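You operate a simulated robot arm through the tools that you are given. There is no shell and no other tool.

You run a simulated robot arm. Do the job below in one go: nothing can be reset, and whatever is moved stays where it is left.

TASK
Open the washer lid, put the blue rag from the right wash sink drainer in the rack in the parts washer, then shut the lid. Then press the a to c button three times. Keep to this order.

It is judged by the outcome, as a careful person would: the job done as asked, and still so three seconds after it is handed in. It fails if anything else is knocked over, pushed out of place, dropped, spilled or broken. Lids that push on must go on centred and level and be pressed home; caps that screw on are set level and turned clockwise until they are tight.

THE ROBOT
A 7-joint arm with a fingered hand on a trunk, on a base that moves. Base frame: it is fixed to the floor where the robot stands at the start and does not move with it; the origin is under the middle of the robot, x ahead of it, y to its left, z up. Lengths are in m, angles in degrees, forces in N, time in s.
It reaches about 1.228 m from its shoulder. Its first joint turns from -115.0 to 115.0 degrees. Places, roughly: a to c button [3.6, 2.5, 0.9]; rack in the parts washer [3.8, 0.4, 0.8]; rag [2.75, 0, 1]; washer lid [3.8, 0.4, 0.9]. Payload 5 kg.
Tool frame: the origin (TCP) lies between the finger pads and is the grasp point; the fingertips stand 0.032 m ahead of it; z points along the fingers, y is the line along which they close. The gripper opens to 0.16 m; its body begins 0.089 m behind the TCP. The gripper is a hand of 4 fingers: y runs from the thumb to the fingers, the wrist lies at [0, 0, -0.267] in the tool frame.
Orientation is that of the tool frame in the base frame, as [roll, pitch, yaw] about the fixed x, y, z axes, in that order (R = Rz(yaw) Ry(pitch) Rx(roll)). With the fingers straight down and closing along the base's y, the tool's x points along the base's -x, its y along +y and its z along -z.

THE INTERFACE
- The arm moves only by the tool apply_moves. Its argument "increments" is a list of rows, each an object (a shift or turn left out is 0) with "delta_pos": the shift along the base's x, y, z in units of 50 mm (1.0 is 50 mm), a list of three; "angular": the turn, a rotation vector about the base's x, y, z in units of 8 degrees (1.0 is 8 degrees), a list of three. In form: [{"delta_pos": [dx, dy, dz], "angular": [rx, ry, rz]}, ...]. A call has 1 to 20 rows; each row shifts and turns the commanded pose from where the row before left it. A call with a number of a shift or a turn outside -1 to 1 is refused whole. Rows are played at 5 a second. More than 0.05 m and 8.6 degrees between two rows, and nothing of the call is played. Where a pose cannot be reached the arm comes as near as it can. A force on the tool above 40 N (or 10 N above the force at the start of the call, whichever is more), or a blocked arm, ends the call early, and 0.2 s more pass. In this call time passes only in rows, and 0.2 s behind the last. The reply holds the time, the measured pose of the TCP, the force on the tool along the base axes, the opening and the grip force, in the units named above and with some noise, with the torque about the TCP (base axes, N m) and any sound that the robot's microphone picked up.
- Cameras (640 x 400 px; columns grow to the right, rows downward): "scene" is now at [0.0075, 0.1885, 1.6964]; the picture's right is [-0.13, -0.99, 0.00], its down [-0.57, 0.07, -0.82] and it looks along [0.81, -0.10, -0.58] (base axes); focal length 256 px, centre (320, 200). "wrist" rides on the gripper at [0.08, -0.004, -0.114] in the tool frame; the picture's right is [0.05, 1.00, 0.00], its down [-0.81, 0.04, -0.58] and it looks along [-0.58, 0.03, 0.82] (tool axes); focal length 265 px, centre (320, 200).
- get_image(camera): a new picture of that camera. It takes no simulated time.
- raise_lower(by): slides the trunk up (or, below 0, down) by that many m; the arm and the scene camera ride with it, the base frame stays. It gives what a move gives, with no picture.
- base_move(legs): drives the robot by 1 to 6 legs, each [ahead, turn to the left] in m and degrees, along the robot's own axes; the way and the turn of a leg run together, so that a leg with both is an arc; at most 1.5 m and 180 degrees a leg. The arm and the cameras ride along, it lands a little off, and it stops where it bumps. It gives what a move gives.
- finger_targets(finger1, finger2, finger3, thumb_bend): sets how far each is bent, from 0 (flat) to 1 (curled in); at 0.3 the hand is open as for a grip, at 0.7 the pads meet at the TCP. One left out holds its place. A second passes; each finger stops where it meets its share of the squeeze, and holds until it gets a number again. It is the only way to open and close the hand. It gives what a move gives, with no picture; readings hold the bend of each and the force on the fingers (four entries, about 0 where the hand has none), thumb and palm.
- aim_head(pan, tilt): turns the head with the scene camera to pan (to the left, within 155 degrees either way) and tilt (down, from -29 to 69), counted from straight ahead of the robot. It gives what a move gives.
- pixel_to_xyz(camera, pixels): for up to 12 pixels [column, row] of the newest picture of that camera ("zoom" is the newest enlarged one), the place [x, y, z] in the base frame of the surface seen there, good to about 0.002 m, but the place of the scene camera against the robot may be out by one fixed shift of up to 0.025 m in any direction. It takes no simulated time.
- close_up(camera, box): a new picture of the part [left, top, right, bottom] of that camera's present view, enlarged. It takes no simulated time.
- job_done(): hands the job in; it is judged then, once.

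Open the gripper and draw the arm clear of the work before you hand the job in, unless the task says otherwise.

The tools are called after ">>>" as a command line: name --argument value ..., lists and objects as JSON in quotes. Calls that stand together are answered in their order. apply_moves: Moves the arm, as the interface text tells. Its arguments: {"type":"object","properties":{"increments":{"type":"array","items":{"type":"object","properties":{"delta_pos":{"type":"array","items":{"type":"number"}},"angular":{"type":"array","items":{"type":"number"}}}}}},"required":["increments"]} The other tools are called the same way: raise_lower (by) moves the trunk up or down; finger_targets (finger1, finger2, finger3, thumb_bend) moves the fingers one by one; base_move (legs) drives the base; aim_head (pan, tilt) turns the head that bears the scene camera; get_image (camera) takes a picture; pixel_to_xyz (camera, pixels) gives the place of the surface under pixels of a picture; close_up (camera, box) takes an enlarged picture of a part of a camera's view; job_done () hands the job in.

At the start:

```text
time_s: 0.0
ee_pos: [0.6859, 0.2655, 1.2187]
tcp_rot: [-179.9, 0.0, 180.0]
contact_force: [0.3, -0.6, -0.7]
moment: [0.04, 0.0, -0.02]
gripper_width: 0.1597
finger_force: 0.0
shape: jaw
bend: [0.3, 0.3, 0.3, 0.3]
finger forces: [0.0, 0.1, 0.1, 0.0, 0.0, 0.1]
trunk travel left (down, up): [-0.525, 0.465]
robot x, y, heading: [-0.0005, -0.0043, 0.0]
head pan, tilt (commanded): [-7.2, 35.3]
```

scene: 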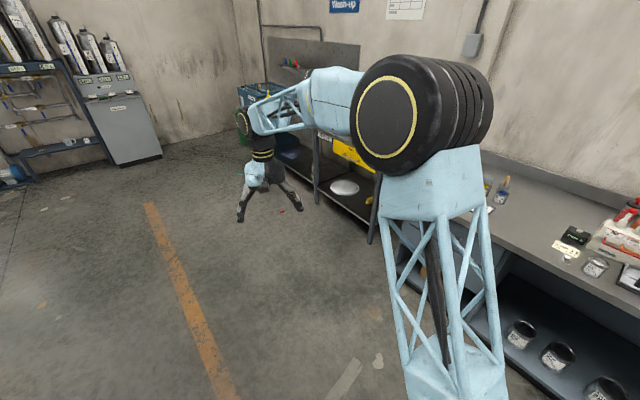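
wrist: 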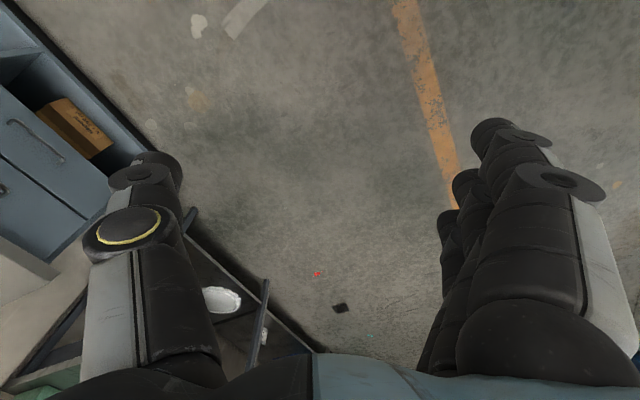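

The opening scene picture shows the arm blocking the sink area near (330,150), and the dispenser panel at upper left. I'll turn the head to look around before moving.

>>> aim_head --pan 10 --tilt 15

>>> get_image --camera "scene"

```text
time_s: 0.8
ee_pos: [0.6866, 0.2648, 1.22]
tcp_rot: [-179.9, 0.0, -179.9]
contact_force: [0.1, -0.3, -0.3]
moment: [-0.01, -0.02, 0.0]
gripper_width: 0.1601
finger_force: 0.1
shape: jaw
bend: [0.3, 0.3, 0.3, 0.3]
finger forces: [0.1, 0.0, 0.1, 0.0, 0.0, 0.0]
trunk travel left (down, up): [-0.525, 0.465]
robot x, y, heading: [-0.0011, 0.0024, -0.0]
head pan, tilt (commanded): [10.0, 15.0]
```

```text
taken
```

scene: 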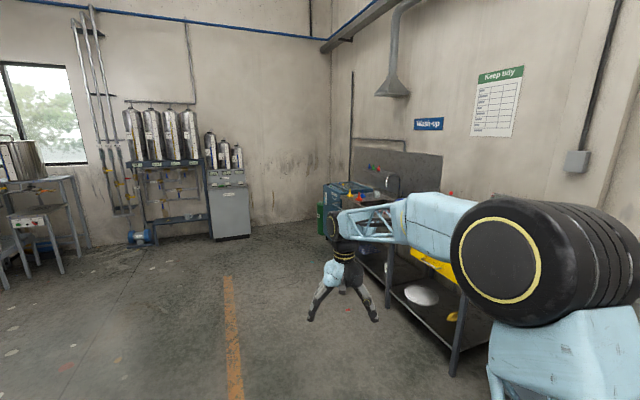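

The wash-up bench is at about (390,190) with the blue-green washer at (340,200), and cylinders and a cabinet at (190,170). I'll zoom in on both areas.

>>> close_up --camera "scene" --box '[300, 130, 460, 230]'

>>> close_up --camera "scene" --box '[110, 90, 270, 250]'

>>> close_up --camera "scene" --box '[0, 130, 160, 280]'

```text
4.00 times, centred on (380, 180) of scene
```

zoom: 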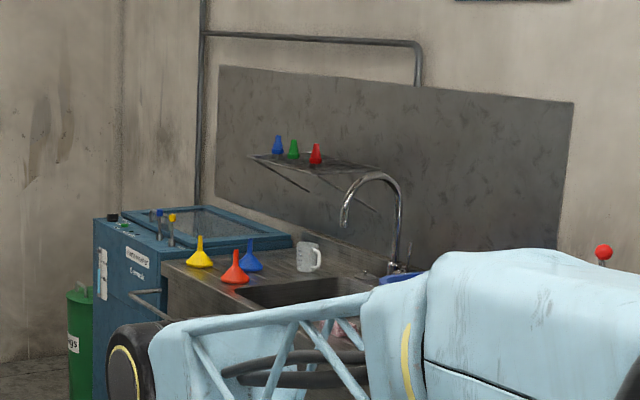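

```text
2.50 times, centred on (190, 170) of scene
```

zoom: 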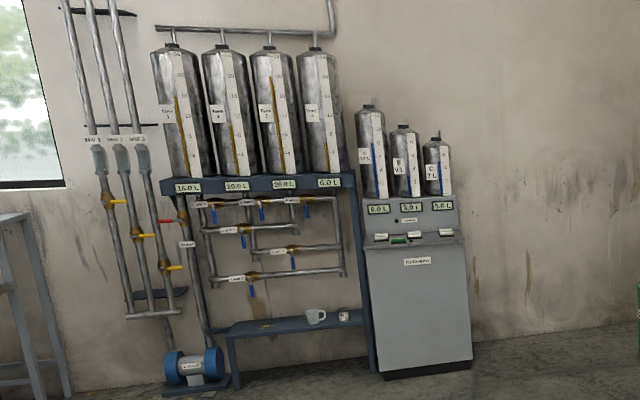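

```text
2.67 times, centred on (80, 205) of scene
```

zoom: 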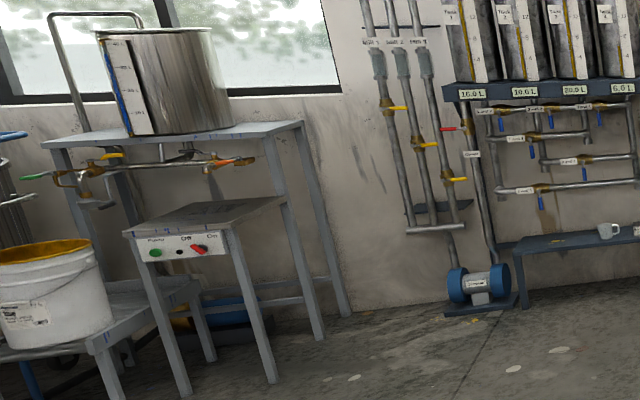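

The cabinet with vessels A, B, C carries the buttons, and the washer sits at the end of the sink bench. I'll measure the geometry of the bench and floor from the scene view.

>>> pixel_to_xyz --camera "scene" --pixels '[[330, 185], [345, 184], [367, 190], [355, 197], [376, 194], [325, 235], [228, 225], [228, 190], [225, 175], [450, 345], [420, 294], [300, 170]]'

>>> aim_head --pan -30 --tilt 20

>>> get_image --camera "scene"

```text
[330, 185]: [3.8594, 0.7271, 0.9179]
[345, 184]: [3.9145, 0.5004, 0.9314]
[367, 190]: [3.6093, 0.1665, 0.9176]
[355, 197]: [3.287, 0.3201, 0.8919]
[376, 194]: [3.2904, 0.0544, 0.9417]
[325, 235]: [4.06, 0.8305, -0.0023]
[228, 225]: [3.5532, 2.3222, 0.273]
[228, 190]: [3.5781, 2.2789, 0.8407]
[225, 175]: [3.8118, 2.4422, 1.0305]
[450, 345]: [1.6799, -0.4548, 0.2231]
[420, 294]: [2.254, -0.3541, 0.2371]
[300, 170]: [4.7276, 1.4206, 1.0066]
```

```text
time_s: 1.9
ee_pos: [0.6871, 0.2661, 1.22]
tcp_rot: [-179.9, -0.1, -180.0]
contact_force: [0.7, 0.5, -0.3]
moment: [0.03, 0.0, -0.01]
gripper_width: 0.16
finger_force: 0.0
shape: jaw
bend: [0.3, 0.3, 0.3, 0.3]
finger forces: [0.1, 0.0, 0.1, 0.0, 0.1, 0.0]
trunk travel left (down, up): [-0.525, 0.465]
robot x, y, heading: [-0.0023, -0.004, -0.3]
head pan, tilt (commanded): [-30.0, 20.0]
```

```text
taken
```

scene: 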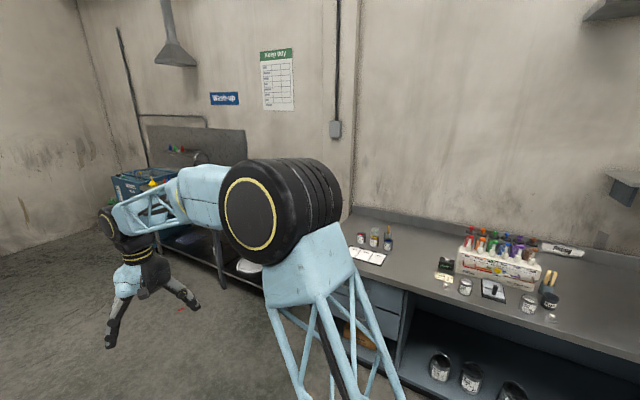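

The arm hides most of the sink from here, so I'll drive into the open floor (left of the bench) and look again from there. Turning left about 30° then ahead keeps well away from the bench.

>>> base_move --legs '[[0, 35], [1.5, 0]]'

>>> aim_head --pan -50 --tilt 25

>>> get_image --camera "scene"

```text
time_s: 11.0
ee_pos: [1.6437, 1.4478, 1.2196]
tcp_rot: [-179.9, 0.0, -145.7]
contact_force: [-0.7, 0.0, 0.2]
moment: [-0.02, 0.01, 0.01]
gripper_width: 0.16
finger_force: 0.0
shape: jaw
bend: [0.3, 0.3, 0.3, 0.3]
finger forces: [0.0, 0.0, 0.0, 0.1, 0.0, 0.1]
trunk travel left (down, up): [-0.525, 0.465]
robot x, y, heading: [1.2248, 0.8397, 34.4]
head pan, tilt (commanded): [-30.0, 20.0]
```

```text
time_s: 11.8
ee_pos: [1.6444, 1.4487, 1.2197]
tcp_rot: [-179.9, 0.0, -145.7]
contact_force: [0.2, 0.7, -1.0]
moment: [0.05, -0.03, 0.0]
gripper_width: 0.16
finger_force: 0.0
shape: jaw
bend: [0.3, 0.3, 0.3, 0.3]
finger forces: [0.1, 0.0, 0.0, 0.0, 0.0, 0.1]
trunk travel left (down, up): [-0.525, 0.465]
robot x, y, heading: [1.2233, 0.84, 34.3]
head pan, tilt (commanded): [-50.0, 25.0]
```

```text
taken
```

scene: 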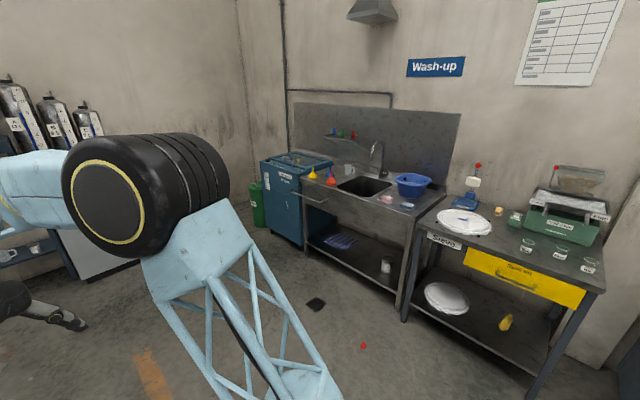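

Now the sink unit is visible: washer at (290,195), single sink at (365,187), with items on its right drainer at (385,199) and (405,205). I'll zoom in.

>>> close_up --camera "scene" --box '[330, 130, 450, 230]'

>>> close_up --camera "scene" --box '[240, 130, 360, 250]'

>>> pixel_to_xyz --camera "scene" --pixels '[[388, 199], [407, 205], [300, 180], [440, 197], [330, 205], [280, 250], [397, 305], [405, 318], [527, 395], [287, 155], [365, 187], [318, 170]]'

```text
4.00 times, centred on (390, 180) of scene
```

zoom: 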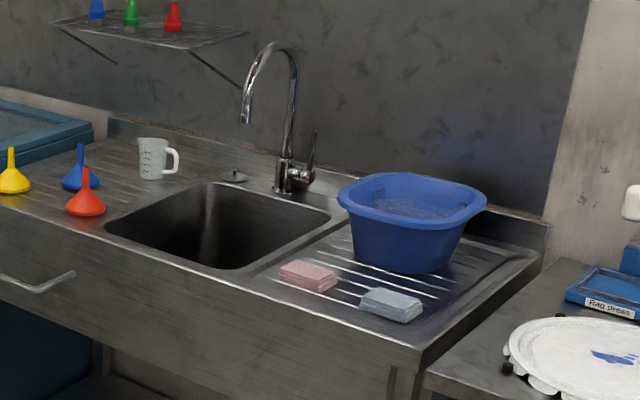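

```text
3.33 times, centred on (300, 190) of scene
```

zoom: 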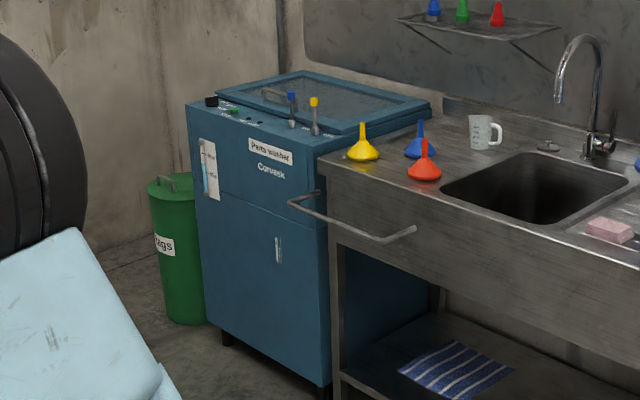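

```text
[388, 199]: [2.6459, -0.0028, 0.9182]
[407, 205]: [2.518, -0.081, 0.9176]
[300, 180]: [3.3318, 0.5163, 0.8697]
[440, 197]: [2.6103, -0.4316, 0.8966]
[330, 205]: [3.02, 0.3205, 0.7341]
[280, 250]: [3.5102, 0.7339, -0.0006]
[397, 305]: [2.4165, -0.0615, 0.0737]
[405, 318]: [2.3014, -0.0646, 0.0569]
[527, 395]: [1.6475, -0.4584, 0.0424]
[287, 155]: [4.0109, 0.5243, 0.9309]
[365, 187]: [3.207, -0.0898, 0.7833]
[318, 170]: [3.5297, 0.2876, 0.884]
```

Two rags lie on the right drainer: a pink one at about [2.65,0.0,0.92] and a grey-blue one at about [2.52,-0.08,0.92]. Before positioning, I'll find where the arm's shoulder is by sampling points on it and looking down.

>>> pixel_to_xyz --camera "scene" --pixels '[[110, 190], [180, 180], [200, 250], [290, 395], [250, 360], [20, 180], [30, 310]]'

>>> aim_head --pan -10 --tilt 60

>>> get_image --camera "scene"

```text
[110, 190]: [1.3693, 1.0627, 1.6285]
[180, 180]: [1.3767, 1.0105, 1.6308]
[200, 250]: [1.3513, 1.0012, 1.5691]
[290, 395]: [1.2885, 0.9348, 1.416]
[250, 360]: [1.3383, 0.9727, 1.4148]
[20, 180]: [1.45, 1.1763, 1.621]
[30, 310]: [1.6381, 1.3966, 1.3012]
```

```text
time_s: 12.9
ee_pos: [1.644, 1.4479, 1.2198]
tcp_rot: [-179.9, 0.0, -145.7]
contact_force: [-0.3, 0.5, 0.5]
moment: [0.03, 0.01, 0.04]
gripper_width: 0.1597
finger_force: 0.0
shape: jaw
bend: [0.3, 0.3, 0.3, 0.3]
finger forces: [0.0, 0.1, 0.1, 0.0, 0.0, 0.0]
trunk travel left (down, up): [-0.525, 0.465]
robot x, y, heading: [1.2269, 0.8378, 34.2]
head pan, tilt (commanded): [-10.0, 60.0]
```

```text
taken
```

scene: 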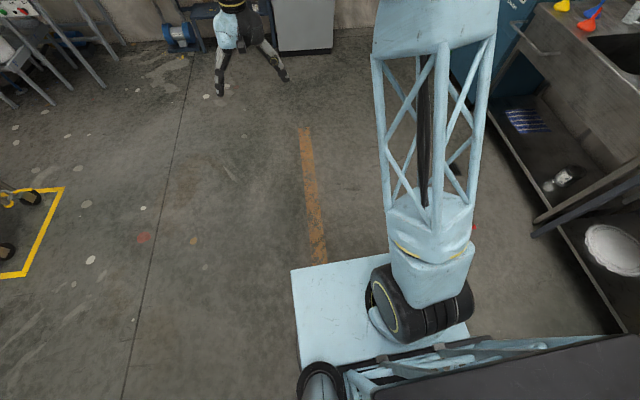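

>>> pixel_to_xyz --camera "scene" --pixels '[[430, 255], [425, 300], [390, 315], [465, 315], [300, 275], [300, 350], [380, 258], [435, 20], [435, 200], [480, 345], [320, 385], [470, 385]]'

>>> aim_head --pan -60 --tilt 60

>>> get_image --camera "scene"

```text
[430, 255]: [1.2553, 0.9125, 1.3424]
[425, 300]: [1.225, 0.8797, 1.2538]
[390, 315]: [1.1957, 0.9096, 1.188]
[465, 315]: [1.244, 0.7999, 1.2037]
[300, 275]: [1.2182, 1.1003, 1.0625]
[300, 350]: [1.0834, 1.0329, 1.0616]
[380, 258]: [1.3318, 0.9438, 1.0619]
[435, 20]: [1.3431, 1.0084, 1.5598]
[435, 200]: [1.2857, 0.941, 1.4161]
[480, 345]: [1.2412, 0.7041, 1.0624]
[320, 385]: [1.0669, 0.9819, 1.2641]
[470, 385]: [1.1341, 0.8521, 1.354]
```

```text
time_s: 14.1
ee_pos: [1.6445, 1.4487, 1.2194]
tcp_rot: [-179.9, 0.0, -145.7]
contact_force: [0.0, -0.9, 0.8]
moment: [0.0, 0.0, -0.01]
gripper_width: 0.1598
finger_force: 0.2
shape: jaw
bend: [0.3, 0.3, 0.3, 0.3]
finger forces: [0.1, 0.0, 0.1, 0.0, 0.1, 0.0]
trunk travel left (down, up): [-0.525, 0.465]
robot x, y, heading: [1.2252, 0.8401, 34.4]
head pan, tilt (commanded): [-60.0, 60.0]
```

```text
taken
```

scene: 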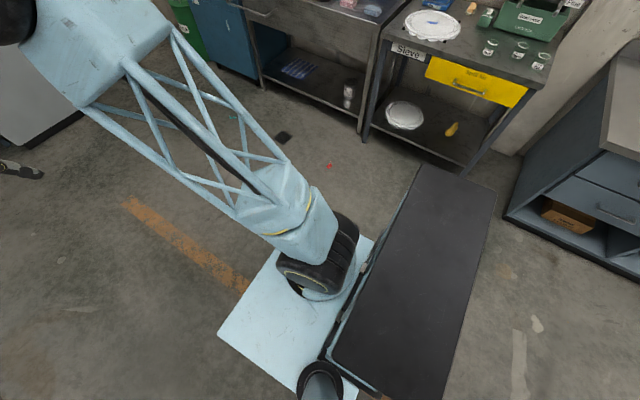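

There is a dark panel at (415,290) beside the arm; I'll measure it to know whether it is part of the robot and how tall it is.

>>> pixel_to_xyz --camera "scene" --pixels '[[425, 172], [490, 190], [340, 350], [440, 395], [410, 270], [310, 250], [320, 280], [240, 330], [360, 245], [300, 210]]'

```text
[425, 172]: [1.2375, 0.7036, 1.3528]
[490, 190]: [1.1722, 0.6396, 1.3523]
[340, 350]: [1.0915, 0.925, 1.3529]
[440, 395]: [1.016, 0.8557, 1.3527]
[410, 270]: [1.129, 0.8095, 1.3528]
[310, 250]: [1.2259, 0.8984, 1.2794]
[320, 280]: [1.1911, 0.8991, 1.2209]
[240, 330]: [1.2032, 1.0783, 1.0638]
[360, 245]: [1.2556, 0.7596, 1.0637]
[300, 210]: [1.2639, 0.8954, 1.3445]
```

That panel is the robot's own trunk (top z 1.35) behind the arm base, so the shoulder sits about over the robot's centre. I'll drive to roughly (2.67,1.23), in front of the sink, then turn to face the bench.

>>> base_move --legs '[[0, -19], [1.45, 0], [0, -70]]'

>>> aim_head --pan 20 --tilt 30

>>> get_image --camera "scene"

```text
time_s: 25.6
ee_pos: [3.2626, 0.8089, 1.2195]
tcp_rot: [180.0, -0.1, 125.3]
contact_force: [0.3, 0.8, 0.8]
moment: [0.0, 0.01, -0.02]
gripper_width: 0.1597
finger_force: 0.1
shape: jaw
bend: [0.3, 0.3, 0.3, 0.3]
finger forces: [0.1, 0.1, 0.0, 0.1, 0.0, 0.0]
trunk travel left (down, up): [-0.525, 0.465]
robot x, y, heading: [2.6513, 1.2159, -54.7]
head pan, tilt (commanded): [-60.0, 60.0]
```

```text
time_s: 27.2
ee_pos: [3.2627, 0.8096, 1.2195]
tcp_rot: [-179.9, 0.0, 125.3]
contact_force: [-0.2, -0.6, 0.4]
moment: [0.0, 0.01, 0.02]
gripper_width: 0.1599
finger_force: 0.1
shape: jaw
bend: [0.3, 0.3, 0.3, 0.3]
finger forces: [0.0, 0.0, 0.1, 0.0, 0.1, 0.0]
trunk travel left (down, up): [-0.525, 0.465]
robot x, y, heading: [2.6474, 1.2186, -54.9]
head pan, tilt (commanded): [20.0, 30.0]
```

```text
taken
```

scene: 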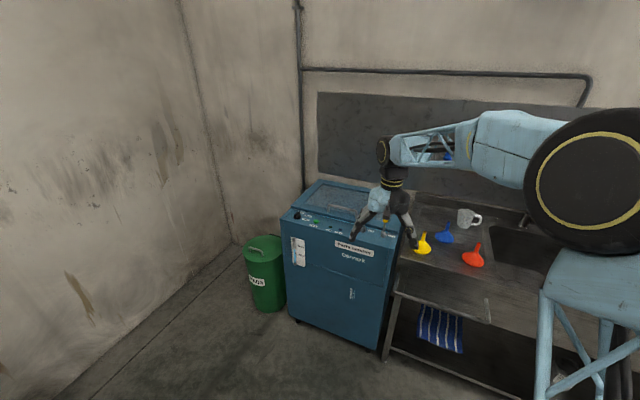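

>>> close_up --camera "scene" --box '[270, 160, 430, 260]'

>>> pixel_to_xyz --camera "scene" --pixels '[[283, 220], [395, 250], [318, 182], [296, 203], [380, 228], [340, 200], [330, 225], [383, 357], [290, 318], [370, 188], [390, 300], [488, 322]]'

>>> aim_head --pan -30 --tilt 35

>>> get_image --camera "scene"

```text
4.00 times, centred on (350, 210) of scene
```

zoom: 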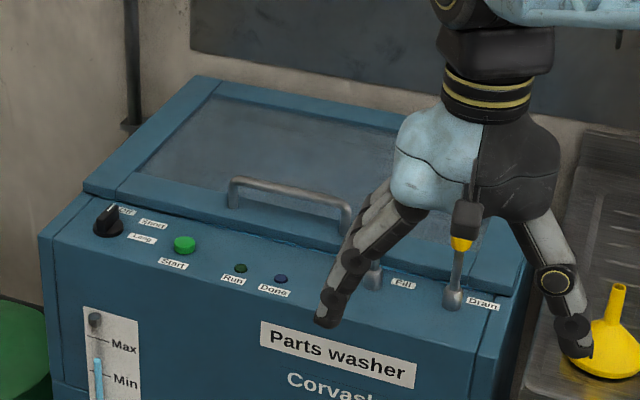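

```text
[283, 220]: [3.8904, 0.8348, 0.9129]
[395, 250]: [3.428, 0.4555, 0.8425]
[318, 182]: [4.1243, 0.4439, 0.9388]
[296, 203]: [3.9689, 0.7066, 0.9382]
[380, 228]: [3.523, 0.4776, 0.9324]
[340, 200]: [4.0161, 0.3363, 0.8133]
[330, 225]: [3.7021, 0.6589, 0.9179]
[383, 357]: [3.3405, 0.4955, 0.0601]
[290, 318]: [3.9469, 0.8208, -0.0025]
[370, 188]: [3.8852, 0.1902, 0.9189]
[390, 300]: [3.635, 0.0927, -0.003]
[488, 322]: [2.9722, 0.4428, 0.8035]
```

```text
time_s: 28.4
ee_pos: [3.2637, 0.8089, 1.2195]
tcp_rot: [-179.9, 0.0, 125.3]
contact_force: [-0.5, 0.3, 0.3]
moment: [-0.03, 0.01, 0.0]
gripper_width: 0.1598
finger_force: 0.0
shape: jaw
bend: [0.3, 0.3, 0.3, 0.3]
finger forces: [0.0, 0.1, 0.1, 0.1, 0.0, 0.0]
trunk travel left (down, up): [-0.525, 0.465]
robot x, y, heading: [2.6466, 1.2157, -54.6]
head pan, tilt (commanded): [-30.0, 35.0]
```

```text
taken
```

scene: 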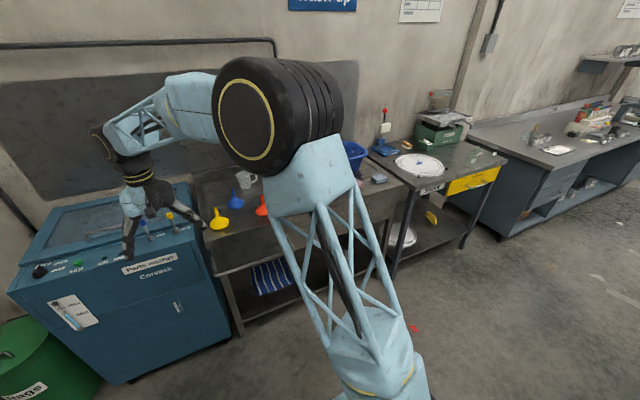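

The lid has a handle bar at its front centre, zoom (235–350,185–205), and the Fill/Drain levers stand close to its right. I'll check the wrist camera and measure the handle more closely.

>>> get_image --camera "wrist"

>>> aim_head --pan 25 --tilt 35

>>> close_up --camera "scene" --box '[270, 140, 400, 240]'

```text
taken
```

wrist: 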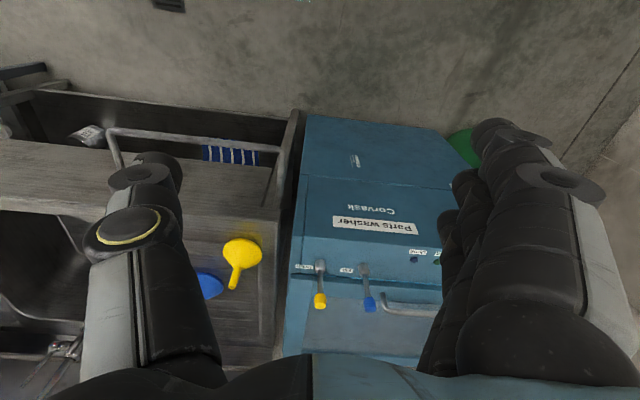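

```text
time_s: 29.6
ee_pos: [3.2621, 0.8092, 1.2185]
tcp_rot: [-180.0, 0.0, 125.3]
contact_force: [0.1, -0.7, -0.6]
moment: [-0.01, -0.03, 0.03]
gripper_width: 0.1597
finger_force: 0.2
shape: jaw
bend: [0.3, 0.3, 0.3, 0.3]
finger forces: [0.0, 0.0, 0.1, 0.1, 0.0, 0.0]
trunk travel left (down, up): [-0.525, 0.465]
robot x, y, heading: [2.6511, 1.2136, -54.7]
head pan, tilt (commanded): [25.0, 35.0]
```

```text
4.00 times, centred on (335, 190) of scene
```

zoom: 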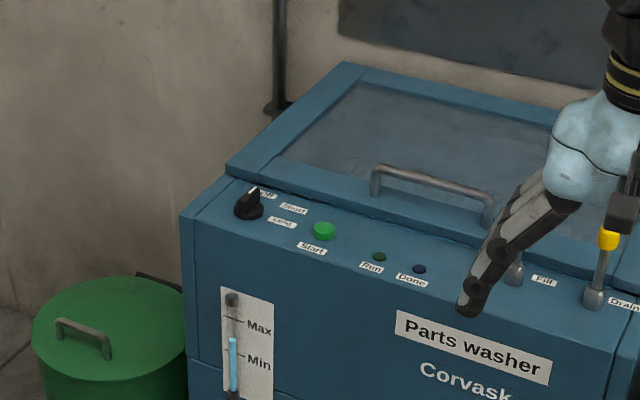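

The handle and its two posts are clearly visible now at zoom (372,185)–(490,210). I'll measure the handle, lid corners, levers and the panel.

>>> pixel_to_xyz --camera "zoom" --pixels '[[380, 168], [410, 174], [440, 181], [480, 192], [373, 190], [488, 218], [228, 172], [345, 65], [330, 172], [609, 240], [540, 255], [590, 275]]'

>>> close_up --camera "wrist" --box '[270, 240, 450, 360]'

>>> pixel_to_xyz --camera "wrist" --pixels '[[320, 300], [369, 304], [386, 301], [400, 308], [425, 312], [320, 270], [362, 270], [290, 272], [240, 250], [400, 285], [340, 340], [360, 225]]'

```text
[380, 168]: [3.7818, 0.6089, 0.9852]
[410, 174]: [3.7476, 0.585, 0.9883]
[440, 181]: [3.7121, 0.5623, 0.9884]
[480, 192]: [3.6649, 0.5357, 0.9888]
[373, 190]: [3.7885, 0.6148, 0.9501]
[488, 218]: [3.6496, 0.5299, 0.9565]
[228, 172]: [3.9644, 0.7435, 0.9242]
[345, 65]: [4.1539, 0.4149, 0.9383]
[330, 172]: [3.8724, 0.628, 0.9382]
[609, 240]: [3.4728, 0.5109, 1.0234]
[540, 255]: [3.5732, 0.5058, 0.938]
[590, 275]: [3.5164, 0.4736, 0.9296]
```

```text
3.33 times, centred on (360, 300) of wrist
```

zoom: 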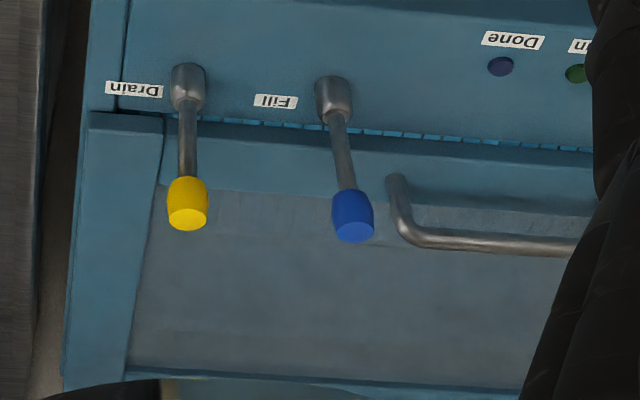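

```text
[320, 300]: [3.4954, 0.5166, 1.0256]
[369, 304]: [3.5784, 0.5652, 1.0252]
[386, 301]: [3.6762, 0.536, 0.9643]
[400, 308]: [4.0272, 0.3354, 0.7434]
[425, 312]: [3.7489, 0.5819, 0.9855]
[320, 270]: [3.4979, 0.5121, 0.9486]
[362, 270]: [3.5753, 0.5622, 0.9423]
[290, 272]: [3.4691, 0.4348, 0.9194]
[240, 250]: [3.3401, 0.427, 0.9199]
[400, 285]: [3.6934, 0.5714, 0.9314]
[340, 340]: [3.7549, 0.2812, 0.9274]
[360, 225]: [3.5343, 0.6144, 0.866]
```

Bar centre is about [3.72,0.571,0.986], running along the bench direction (≈30°), with the Fill lever tip at [3.578,0.565,1.025]. I'll drive to stand square in front of the washer, at about (3.33,1.23).

>>> base_move --legs '[[0, 54.7], [0.69, 0], [0, -60]]'

>>> aim_head --pan 0 --tilt 45

>>> get_image --camera "scene"

>>> get_image --camera "wrist"

```text
time_s: 38.7
ee_pos: [3.9158, 0.7597, 1.2196]
tcp_rot: [179.9, 0.0, 120.3]
contact_force: [0.4, -0.8, 0.1]
moment: [0.02, 0.0, 0.0]
gripper_width: 0.1597
finger_force: 0.1
shape: jaw
bend: [0.3, 0.3, 0.3, 0.3]
finger forces: [0.0, 0.0, 0.1, 0.0, 0.0, 0.0]
trunk travel left (down, up): [-0.525, 0.465]
robot x, y, heading: [3.3459, 1.2196, -59.7]
head pan, tilt (commanded): [25.0, 35.0]
```

```text
time_s: 39.6
ee_pos: [3.9152, 0.7608, 1.2191]
tcp_rot: [-179.9, 0.0, 120.3]
contact_force: [0.2, 0.2, -1.0]
moment: [0.0, -0.01, 0.03]
gripper_width: 0.1598
finger_force: 0.1
shape: jaw
bend: [0.3, 0.3, 0.3, 0.3]
finger forces: [0.0, 0.0, 0.0, 0.1, 0.0, 0.0]
trunk travel left (down, up): [-0.525, 0.465]
robot x, y, heading: [3.3385, 1.2204, -59.9]
head pan, tilt (commanded): [0.0, 45.0]
```

```text
taken
```

scene: 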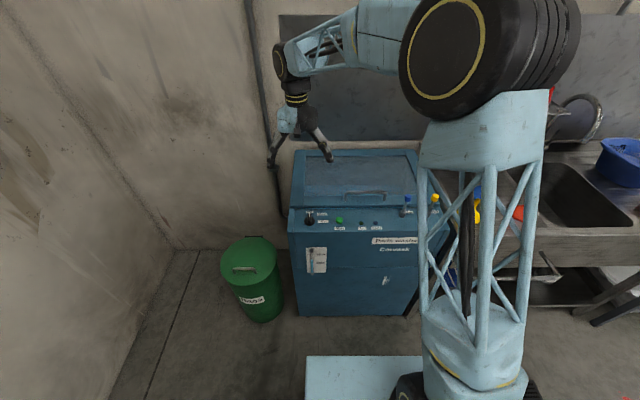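

```text
taken
```

wrist: 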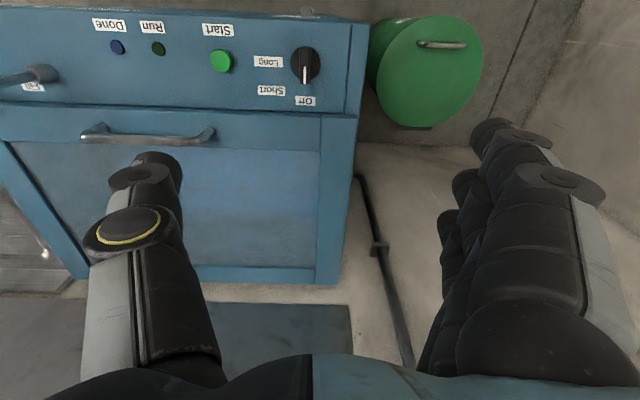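

Now the wrist camera sees the whole handle at (85–215,125–140) and the lid's back edge around row 280. I'll measure the bar, lid edges, and wall with it.

>>> pixel_to_xyz --camera "wrist" --pixels '[[90, 134], [110, 139], [150, 141], [190, 142], [205, 137], [103, 126], [205, 128], [240, 118], [250, 280], [345, 118], [330, 282], [200, 320]]'

>>> close_up --camera "wrist" --box '[60, 90, 380, 290]'

>>> close_up --camera "scene" --box '[270, 130, 430, 250]'

```text
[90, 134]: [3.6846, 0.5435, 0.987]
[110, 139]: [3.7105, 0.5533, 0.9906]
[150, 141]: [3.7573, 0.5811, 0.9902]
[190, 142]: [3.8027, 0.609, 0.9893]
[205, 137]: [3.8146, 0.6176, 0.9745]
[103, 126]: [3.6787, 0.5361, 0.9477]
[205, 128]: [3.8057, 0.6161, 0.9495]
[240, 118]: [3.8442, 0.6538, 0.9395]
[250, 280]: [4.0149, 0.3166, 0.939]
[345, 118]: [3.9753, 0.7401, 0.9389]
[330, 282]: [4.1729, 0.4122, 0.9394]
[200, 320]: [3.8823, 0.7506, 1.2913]
```

```text
2.00 times, centred on (220, 190) of wrist
```

zoom: 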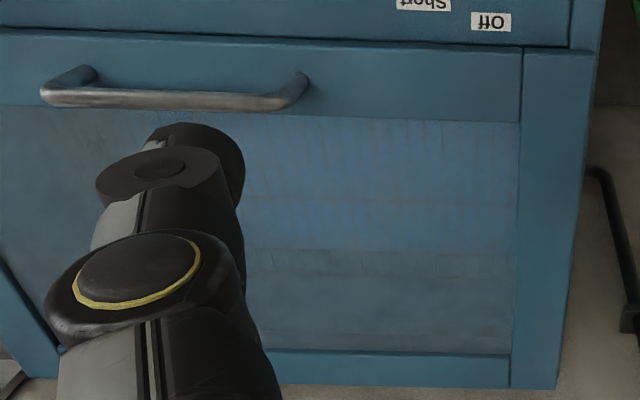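

```text
3.33 times, centred on (350, 190) of scene
```

zoom: 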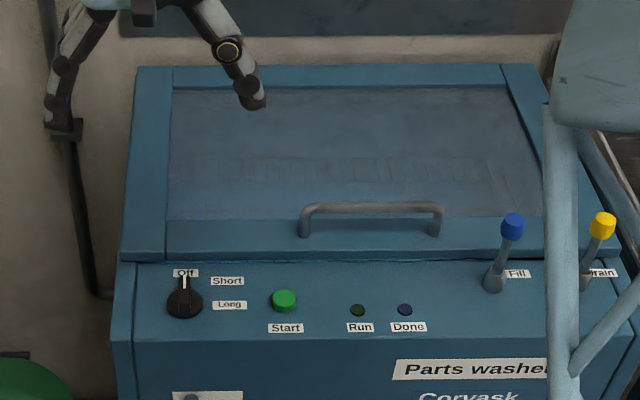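

The bar runs from [3.685,0.544] to [3.815,0.618], top at z 0.990; lid top z 0.939. I'll turn the hand -90° about vertical (closing across the bar, thumb toward the robot) while moving over the bar centre at safe height.

>>> apply_moves --increments '[{"delta_pos": [-0.275, -0.3, 0], "angular": [0, 0, -0.9375]}, {"delta_pos": [-0.275, -0.3, 0], "angular": [0, 0, -0.9375]}, {"delta_pos": [-0.275, -0.3, 0], "angular": [0, 0, -0.9375]}, {"delta_pos": [-0.275, -0.3, 0], "angular": [0, 0, -0.9375]}, {"delta_pos": [-0.275, -0.3, 0], "angular": [0, 0, -0.9375]}, {"delta_pos": [-0.275, -0.3, 0], "angular": [0, 0, -0.9375]}, {"delta_pos": [-0.275, -0.3, 0], "angular": [0, 0, -0.9375]}, {"delta_pos": [-0.275, -0.3, 0], "angular": [0, 0, -0.9375]}, {"delta_pos": [-0.275, -0.3, 0], "angular": [0, 0, -0.9375]}, {"delta_pos": [-0.275, -0.3, 0], "angular": [0, 0, -0.9375]}, {"delta_pos": [-0.275, -0.3, 0], "angular": [0, 0, -0.9375]}, {"delta_pos": [-0.275, -0.3, 0], "angular": [0, 0, -0.9375]}]'

>>> get_image --camera "wrist"

>>> get_image --camera "scene"

```text
time_s: 42.2
ee_pos: [3.7503, 0.5801, 1.219]
tcp_rot: [-180.0, 0.0, 30.2]
contact_force: [-0.5, -0.1, 0.1]
moment: [0.02, -0.04, 0.02]
gripper_width: 0.1602
finger_force: 0.0
shape: jaw
bend: [0.3, 0.3, 0.3, 0.3]
finger forces: [0.1, 0.0, 0.1, 0.1, 0.1, 0.0]
trunk travel left (down, up): [-0.525, 0.465]
robot x, y, heading: [3.3406, 1.2222, -59.5]
head pan, tilt (commanded): [0.0, 45.0]
```

```text
taken
```

wrist: 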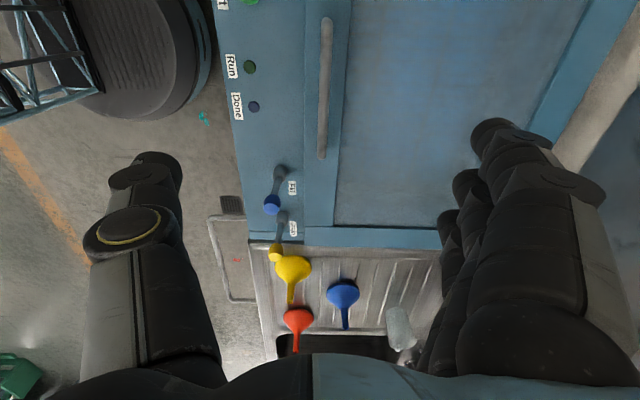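

```text
taken
```

scene: 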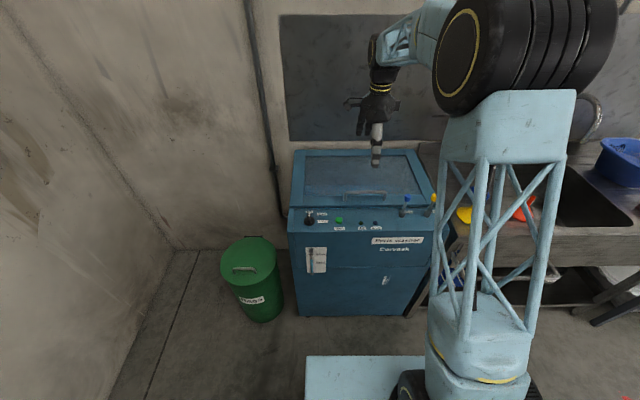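

The bar appears at column ~325, rows 17–160 in the wrist view, i.e. centred beneath the tool. I'll measure it again from here to fine-tune.

>>> pixel_to_xyz --camera "wrist" --pixels '[[326, 30], [325, 60], [325, 90], [324, 120], [323, 145], [335, 90], [310, 90], [272, 205], [500, 60], [630, 60], [255, 90]]'

>>> close_up --camera "wrist" --box '[220, 0, 460, 150]'

```text
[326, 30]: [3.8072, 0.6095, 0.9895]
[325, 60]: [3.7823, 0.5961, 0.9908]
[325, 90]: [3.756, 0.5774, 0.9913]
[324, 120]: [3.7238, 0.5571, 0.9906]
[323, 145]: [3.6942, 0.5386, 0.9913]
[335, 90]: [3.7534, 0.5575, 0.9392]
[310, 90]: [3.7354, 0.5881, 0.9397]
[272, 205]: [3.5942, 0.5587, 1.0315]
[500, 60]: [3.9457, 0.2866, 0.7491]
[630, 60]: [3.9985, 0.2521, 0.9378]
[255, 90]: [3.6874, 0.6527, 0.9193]
```

```text
2.67 times, centred on (340, 75) of wrist
```

zoom: 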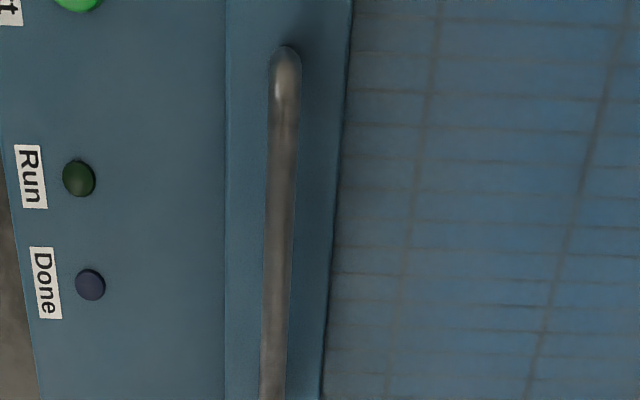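

The bar centre line passes about 6 mm wall-side of the tool; bar centre z ≈0.985. I'll pre-close the fingers partly to reduce their footprint, then descend to z≈0.99 with that small correction.

>>> finger_targets --finger1 0.45 --finger2 0.45 --finger3 0.45 --thumb_bend 0.45

>>> apply_moves --increments '[{"delta_pos": [0.034, -0.112, -0.6]}, {"delta_pos": [0, 0, -0.9]}, {"delta_pos": [0, 0, -0.9]}, {"delta_pos": [0, 0, -0.6]}]'

>>> get_image --camera "wrist"

```text
time_s: 43.2
ee_pos: [3.7501, 0.5812, 1.2187]
tcp_rot: [180.0, 0.0, 30.4]
contact_force: [-0.2, -0.1, 0.4]
moment: [0.0, 0.01, 0.0]
gripper_width: 0.112
finger_force: 0.0
shape: fingers
bend: [0.45, 0.45, 0.45, 0.45]
finger forces: [0.1, 0.1, 0.0, 0.0, 0.0, 0.0]
trunk travel left (down, up): [-0.525, 0.465]
robot x, y, heading: [3.3384, 1.2201, -59.8]
head pan, tilt (commanded): [0.0, 45.0]
```

```text
time_s: 44.2
ee_pos: [3.7504, 0.5735, 1.0693]
tcp_rot: [-179.9, 0.1, 30.3]
contact_force: [-0.8, -0.4, 0.0]
moment: [0.02, -0.02, -0.03]
gripper_width: 0.1117
finger_force: 0.2
shape: fingers
bend: [0.45, 0.45, 0.45, 0.45]
finger forces: [0.0, 0.0, 0.0, 0.0, 0.0, 0.0]
trunk travel left (down, up): [-0.525, 0.465]
robot x, y, heading: [3.3387, 1.2179, -59.5]
head pan, tilt (commanded): [0.0, 45.0]
```

```text
taken
```

wrist: 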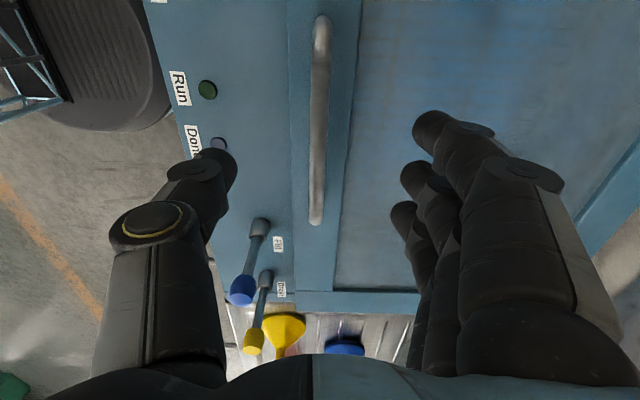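

The bar is centred between thumb and fingers and the levers are clear below the palm. I'll lower the last 75 mm.

>>> apply_moves --increments '[{"delta_pos": [0, 0, -0.6]}, {"delta_pos": [0, 0, -0.5]}, {"delta_pos": [0, 0, -0.4]}]'

>>> get_image --camera "wrist"

```text
time_s: 45.0
ee_pos: [3.7516, 0.5754, 0.996]
tcp_rot: [-180.0, 0.1, 30.4]
contact_force: [-0.5, -0.3, 0.5]
moment: [-0.03, 0.0, 0.04]
gripper_width: 0.1119
finger_force: 0.1
shape: fingers
bend: [0.45, 0.45, 0.45, 0.45]
finger forces: [0.1, 0.1, 0.0, 0.1, 0.0, 0.0]
trunk travel left (down, up): [-0.525, 0.465]
robot x, y, heading: [3.3412, 1.2175, -59.7]
head pan, tilt (commanded): [0.0, 45.0]
```

```text
taken
```

wrist: 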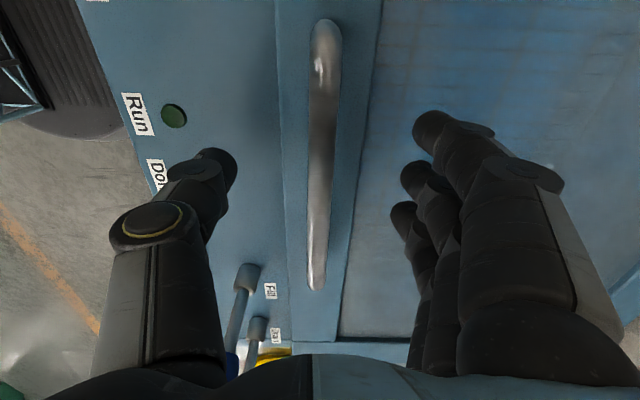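

The bar sits between thumb and fingers at column ~320, with the fingertips above the lid. I'll close the hand on the bar.

>>> finger_targets --finger1 0.75 --finger2 0.75 --finger3 0.75 --thumb_bend 0.75

>>> get_image --camera "wrist"

```text
time_s: 46.0
ee_pos: [3.752, 0.5734, 0.9957]
tcp_rot: [-180.0, 0.0, 30.3]
contact_force: [5.0, -7.5, -3.3]
moment: [-0.11, -0.04, 0.03]
gripper_width: 0.0232
finger_force: 14.1
shape: fingers
bend: [0.73, 0.73, 0.73, 0.71]
finger forces: [6.0, 6.0, 5.9, 0.0, 10.2, 0.0]
trunk travel left (down, up): [-0.525, 0.465]
robot x, y, heading: [3.3404, 1.2191, -59.7]
head pan, tilt (commanded): [0.0, 45.0]
```

```text
taken
```

wrist: 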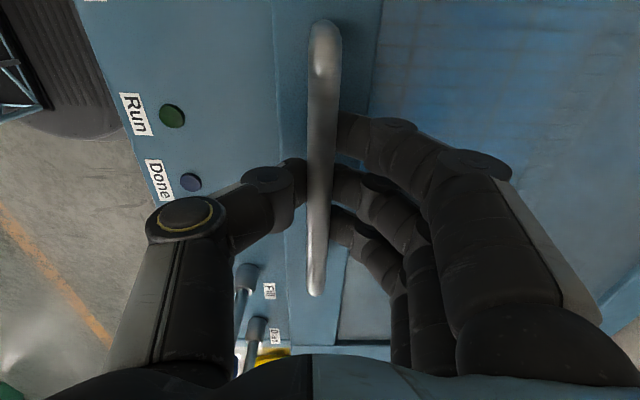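

The hand grips the bar (opening 0.023, 14 N). I'll lift the lid a first 10° along its hinge arc, turning the hand half as much, and read the forces.

>>> apply_moves --increments '[{"delta_pos": [0.032, -0.055, 0.308], "angular": [0.135, 0.078, 0]}, {"delta_pos": [0.037, -0.064, 0.308], "angular": [0.135, 0.078, 0]}, {"delta_pos": [0.044, -0.076, 0.304], "angular": [0.135, 0.078, 0]}, {"delta_pos": [0.051, -0.088, 0.3], "angular": [0.135, 0.078, 0]}]'

>>> get_image --camera "scene"

>>> get_image --camera "wrist"

```text
time_s: 47.0
ee_pos: [3.7595, 0.5609, 1.0552]
tcp_rot: [-174.8, 0.0, 30.3]
contact_force: [3.1, -3.7, -2.6]
moment: [-0.02, -0.03, 0.0]
gripper_width: 0.0223
finger_force: 11.1
shape: fingers
bend: [0.73, 0.73, 0.73, 0.71]
finger forces: [4.4, 4.5, 4.4, 0.0, 9.5, 0.1]
trunk travel left (down, up): [-0.525, 0.465]
robot x, y, heading: [3.3407, 1.2175, -59.5]
head pan, tilt (commanded): [0.0, 45.0]
```

```text
taken
```

scene: 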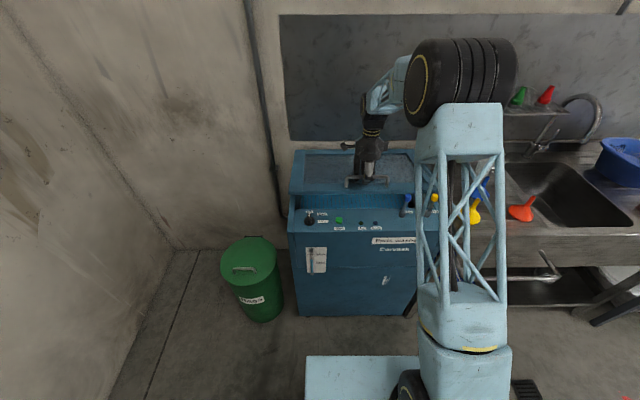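

```text
taken
```

wrist: 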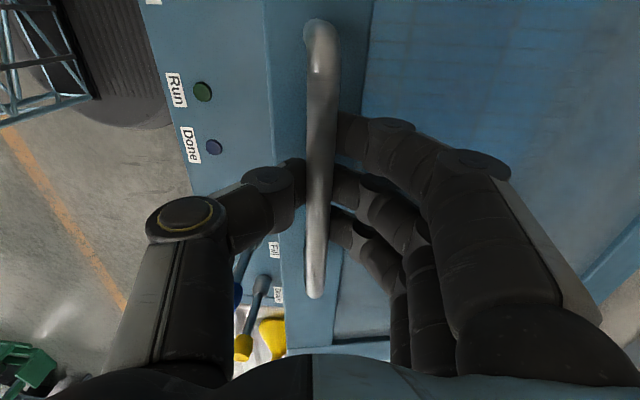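

The lid is following with small forces (z −2.6 N). I'll check the gap with a zoom before continuing.

>>> close_up --camera "scene" --box '[270, 130, 430, 230]'

```text
4.00 times, centred on (350, 180) of scene
```

zoom: 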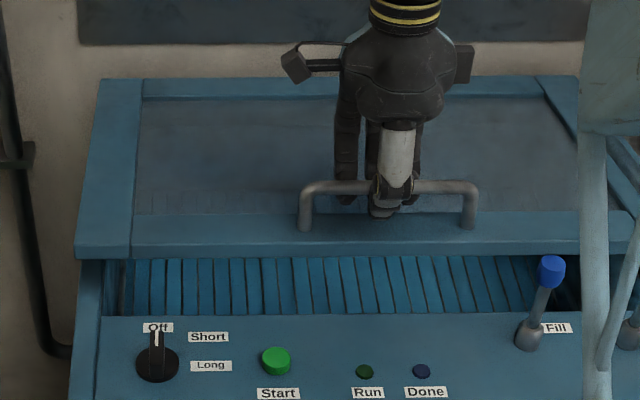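

The lid is clearly opening (gap visible at zoom row 290). I'll continue the arc from 10° to 40° with the same scheme.

>>> apply_moves --increments '[{"delta_pos": [0.06, -0.103, 0.293], "angular": [0.135, 0.078, 0]}, {"delta_pos": [0.06, -0.103, 0.293], "angular": [0.135, 0.078, 0]}, {"delta_pos": [0.072, -0.125, 0.281], "angular": [0.135, 0.078, 0]}, {"delta_pos": [0.072, -0.125, 0.281], "angular": [0.135, 0.078, 0]}, {"delta_pos": [0.084, -0.145, 0.269], "angular": [0.135, 0.078, 0]}, {"delta_pos": [0.084, -0.145, 0.269], "angular": [0.135, 0.078, 0]}, {"delta_pos": [0.096, -0.166, 0.253], "angular": [0.135, 0.078, 0]}, {"delta_pos": [0.096, -0.166, 0.253], "angular": [0.135, 0.078, 0]}, {"delta_pos": [0.106, -0.184, 0.235], "angular": [0.135, 0.078, 0]}, {"delta_pos": [0.106, -0.184, 0.235], "angular": [0.135, 0.078, 0]}, {"delta_pos": [0.116, -0.201, 0.216], "angular": [0.135, 0.078, 0]}, {"delta_pos": [0.116, -0.201, 0.216], "angular": [0.135, 0.078, 0]}]'

>>> get_image --camera "scene"

>>> get_image --camera "wrist"

```text
time_s: 49.6
ee_pos: [3.8108, 0.4749, 1.205]
tcp_rot: [-160.8, -0.1, 30.2]
contact_force: [1.1, -3.9, -4.6]
moment: [-0.03, -0.03, 0.02]
gripper_width: 0.0188
finger_force: 2.8
shape: fingers
bend: [0.74, 0.74, 0.74, 0.72]
finger forces: [2.7, 0.0, 2.8, 0.0, 0.0, 0.0]
out of reach, approached as far as the arm can: row 12
trunk travel left (down, up): [-0.525, 0.465]
robot x, y, heading: [3.3377, 1.2193, -59.6]
head pan, tilt (commanded): [0.0, 45.0]
```

```text
taken
```

scene: 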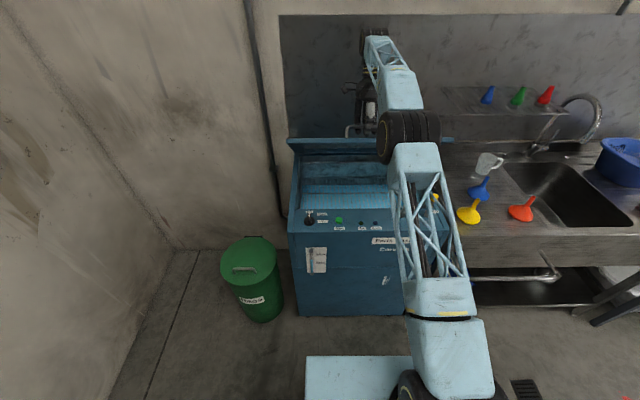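

```text
taken
```

wrist: 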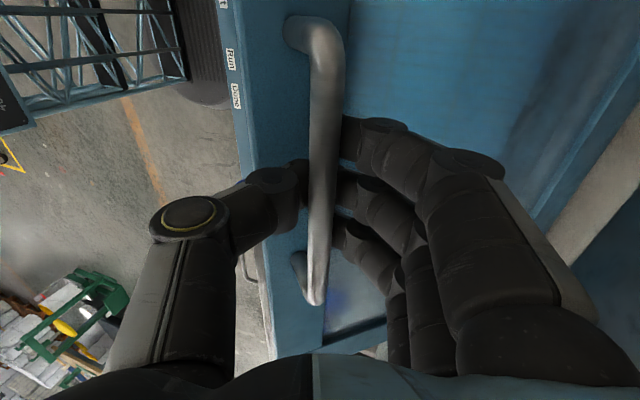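

The arm reached its limit at about 38°, and grip force has dropped to 2.8 N. I'll tighten the grip first, before deciding how to proceed.

>>> finger_targets --finger1 0.85 --finger2 0.85 --finger3 0.85 --thumb_bend 0.85

>>> close_up --camera "scene" --box '[270, 100, 430, 230]'

```text
time_s: 50.6
ee_pos: [3.8117, 0.4723, 1.2038]
tcp_rot: [-160.5, -0.1, 30.4]
contact_force: [5.7, -9.3, -13.0]
moment: [0.24, 0.2, 0.07]
gripper_width: 0.0187
finger_force: 8.9
shape: fingers
bend: [0.83, 0.83, 0.84, 0.79]
finger forces: [9.2, 0.0, 8.8, 0.0, 0.0, 0.0]
trunk travel left (down, up): [-0.525, 0.465]
robot x, y, heading: [3.3414, 1.2198, -60.0]
head pan, tilt (commanded): [0.0, 45.0]
```

```text
3.08 times, centred on (350, 165) of scene
```

zoom: 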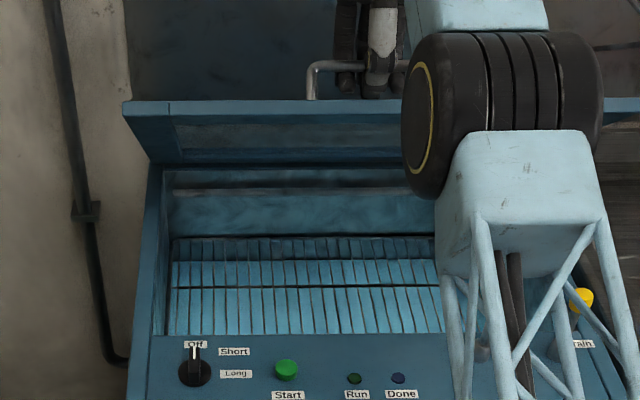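

Grip now reads 9 N with fingers curled further (0.83). I'll look from the wrist camera at how the bar is held.

>>> get_image --camera "wrist"

```text
taken
```

wrist: 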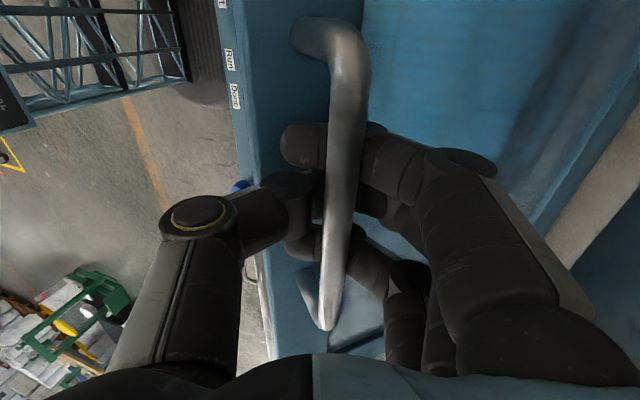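

The fingers have curled under the bar like a hook, so the lid is securely caged. I'll lower the lid back along the arc so I can bring the base closer; first half of the way down.

>>> apply_moves --increments '[{"delta_pos": [-0.116, 0.201, -0.216], "angular": [-0.135, -0.078, 0]}, {"delta_pos": [-0.106, 0.184, -0.235], "angular": [-0.135, -0.078, 0]}, {"delta_pos": [-0.106, 0.184, -0.235], "angular": [-0.135, -0.078, 0]}, {"delta_pos": [-0.096, 0.166, -0.253], "angular": [-0.135, -0.078, 0]}]'

>>> get_image --camera "wrist"

>>> close_up --camera "scene" --box '[270, 100, 430, 230]'

```text
time_s: 51.6
ee_pos: [3.7891, 0.51, 1.1567]
tcp_rot: [-165.0, -0.1, 30.3]
contact_force: [5.5, -8.5, -7.6]
moment: [0.17, 0.12, 0.04]
gripper_width: 0.0191
finger_force: 5.6
shape: fingers
bend: [0.84, 0.84, 0.84, 0.79]
finger forces: [5.9, 0.1, 5.9, 0.0, 0.1, 0.0]
trunk travel left (down, up): [-0.525, 0.465]
robot x, y, heading: [3.3389, 1.2186, -59.6]
head pan, tilt (commanded): [0.0, 45.0]
```

```text
taken
```

wrist: 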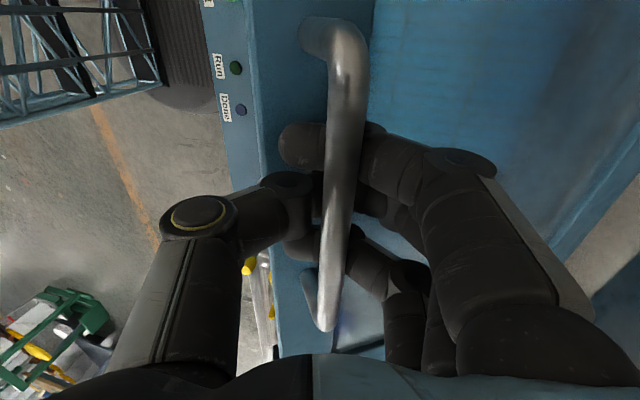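

```text
3.08 times, centred on (350, 165) of scene
```

zoom: 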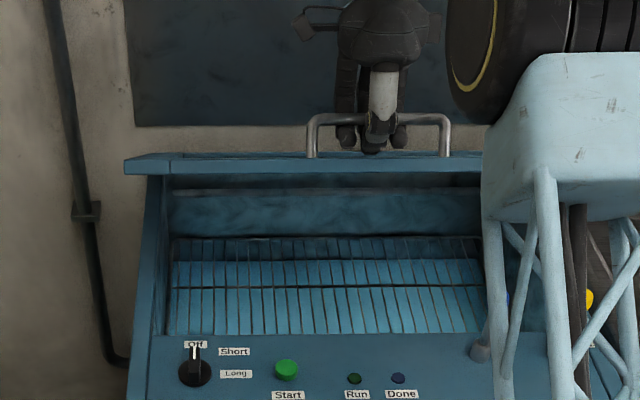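

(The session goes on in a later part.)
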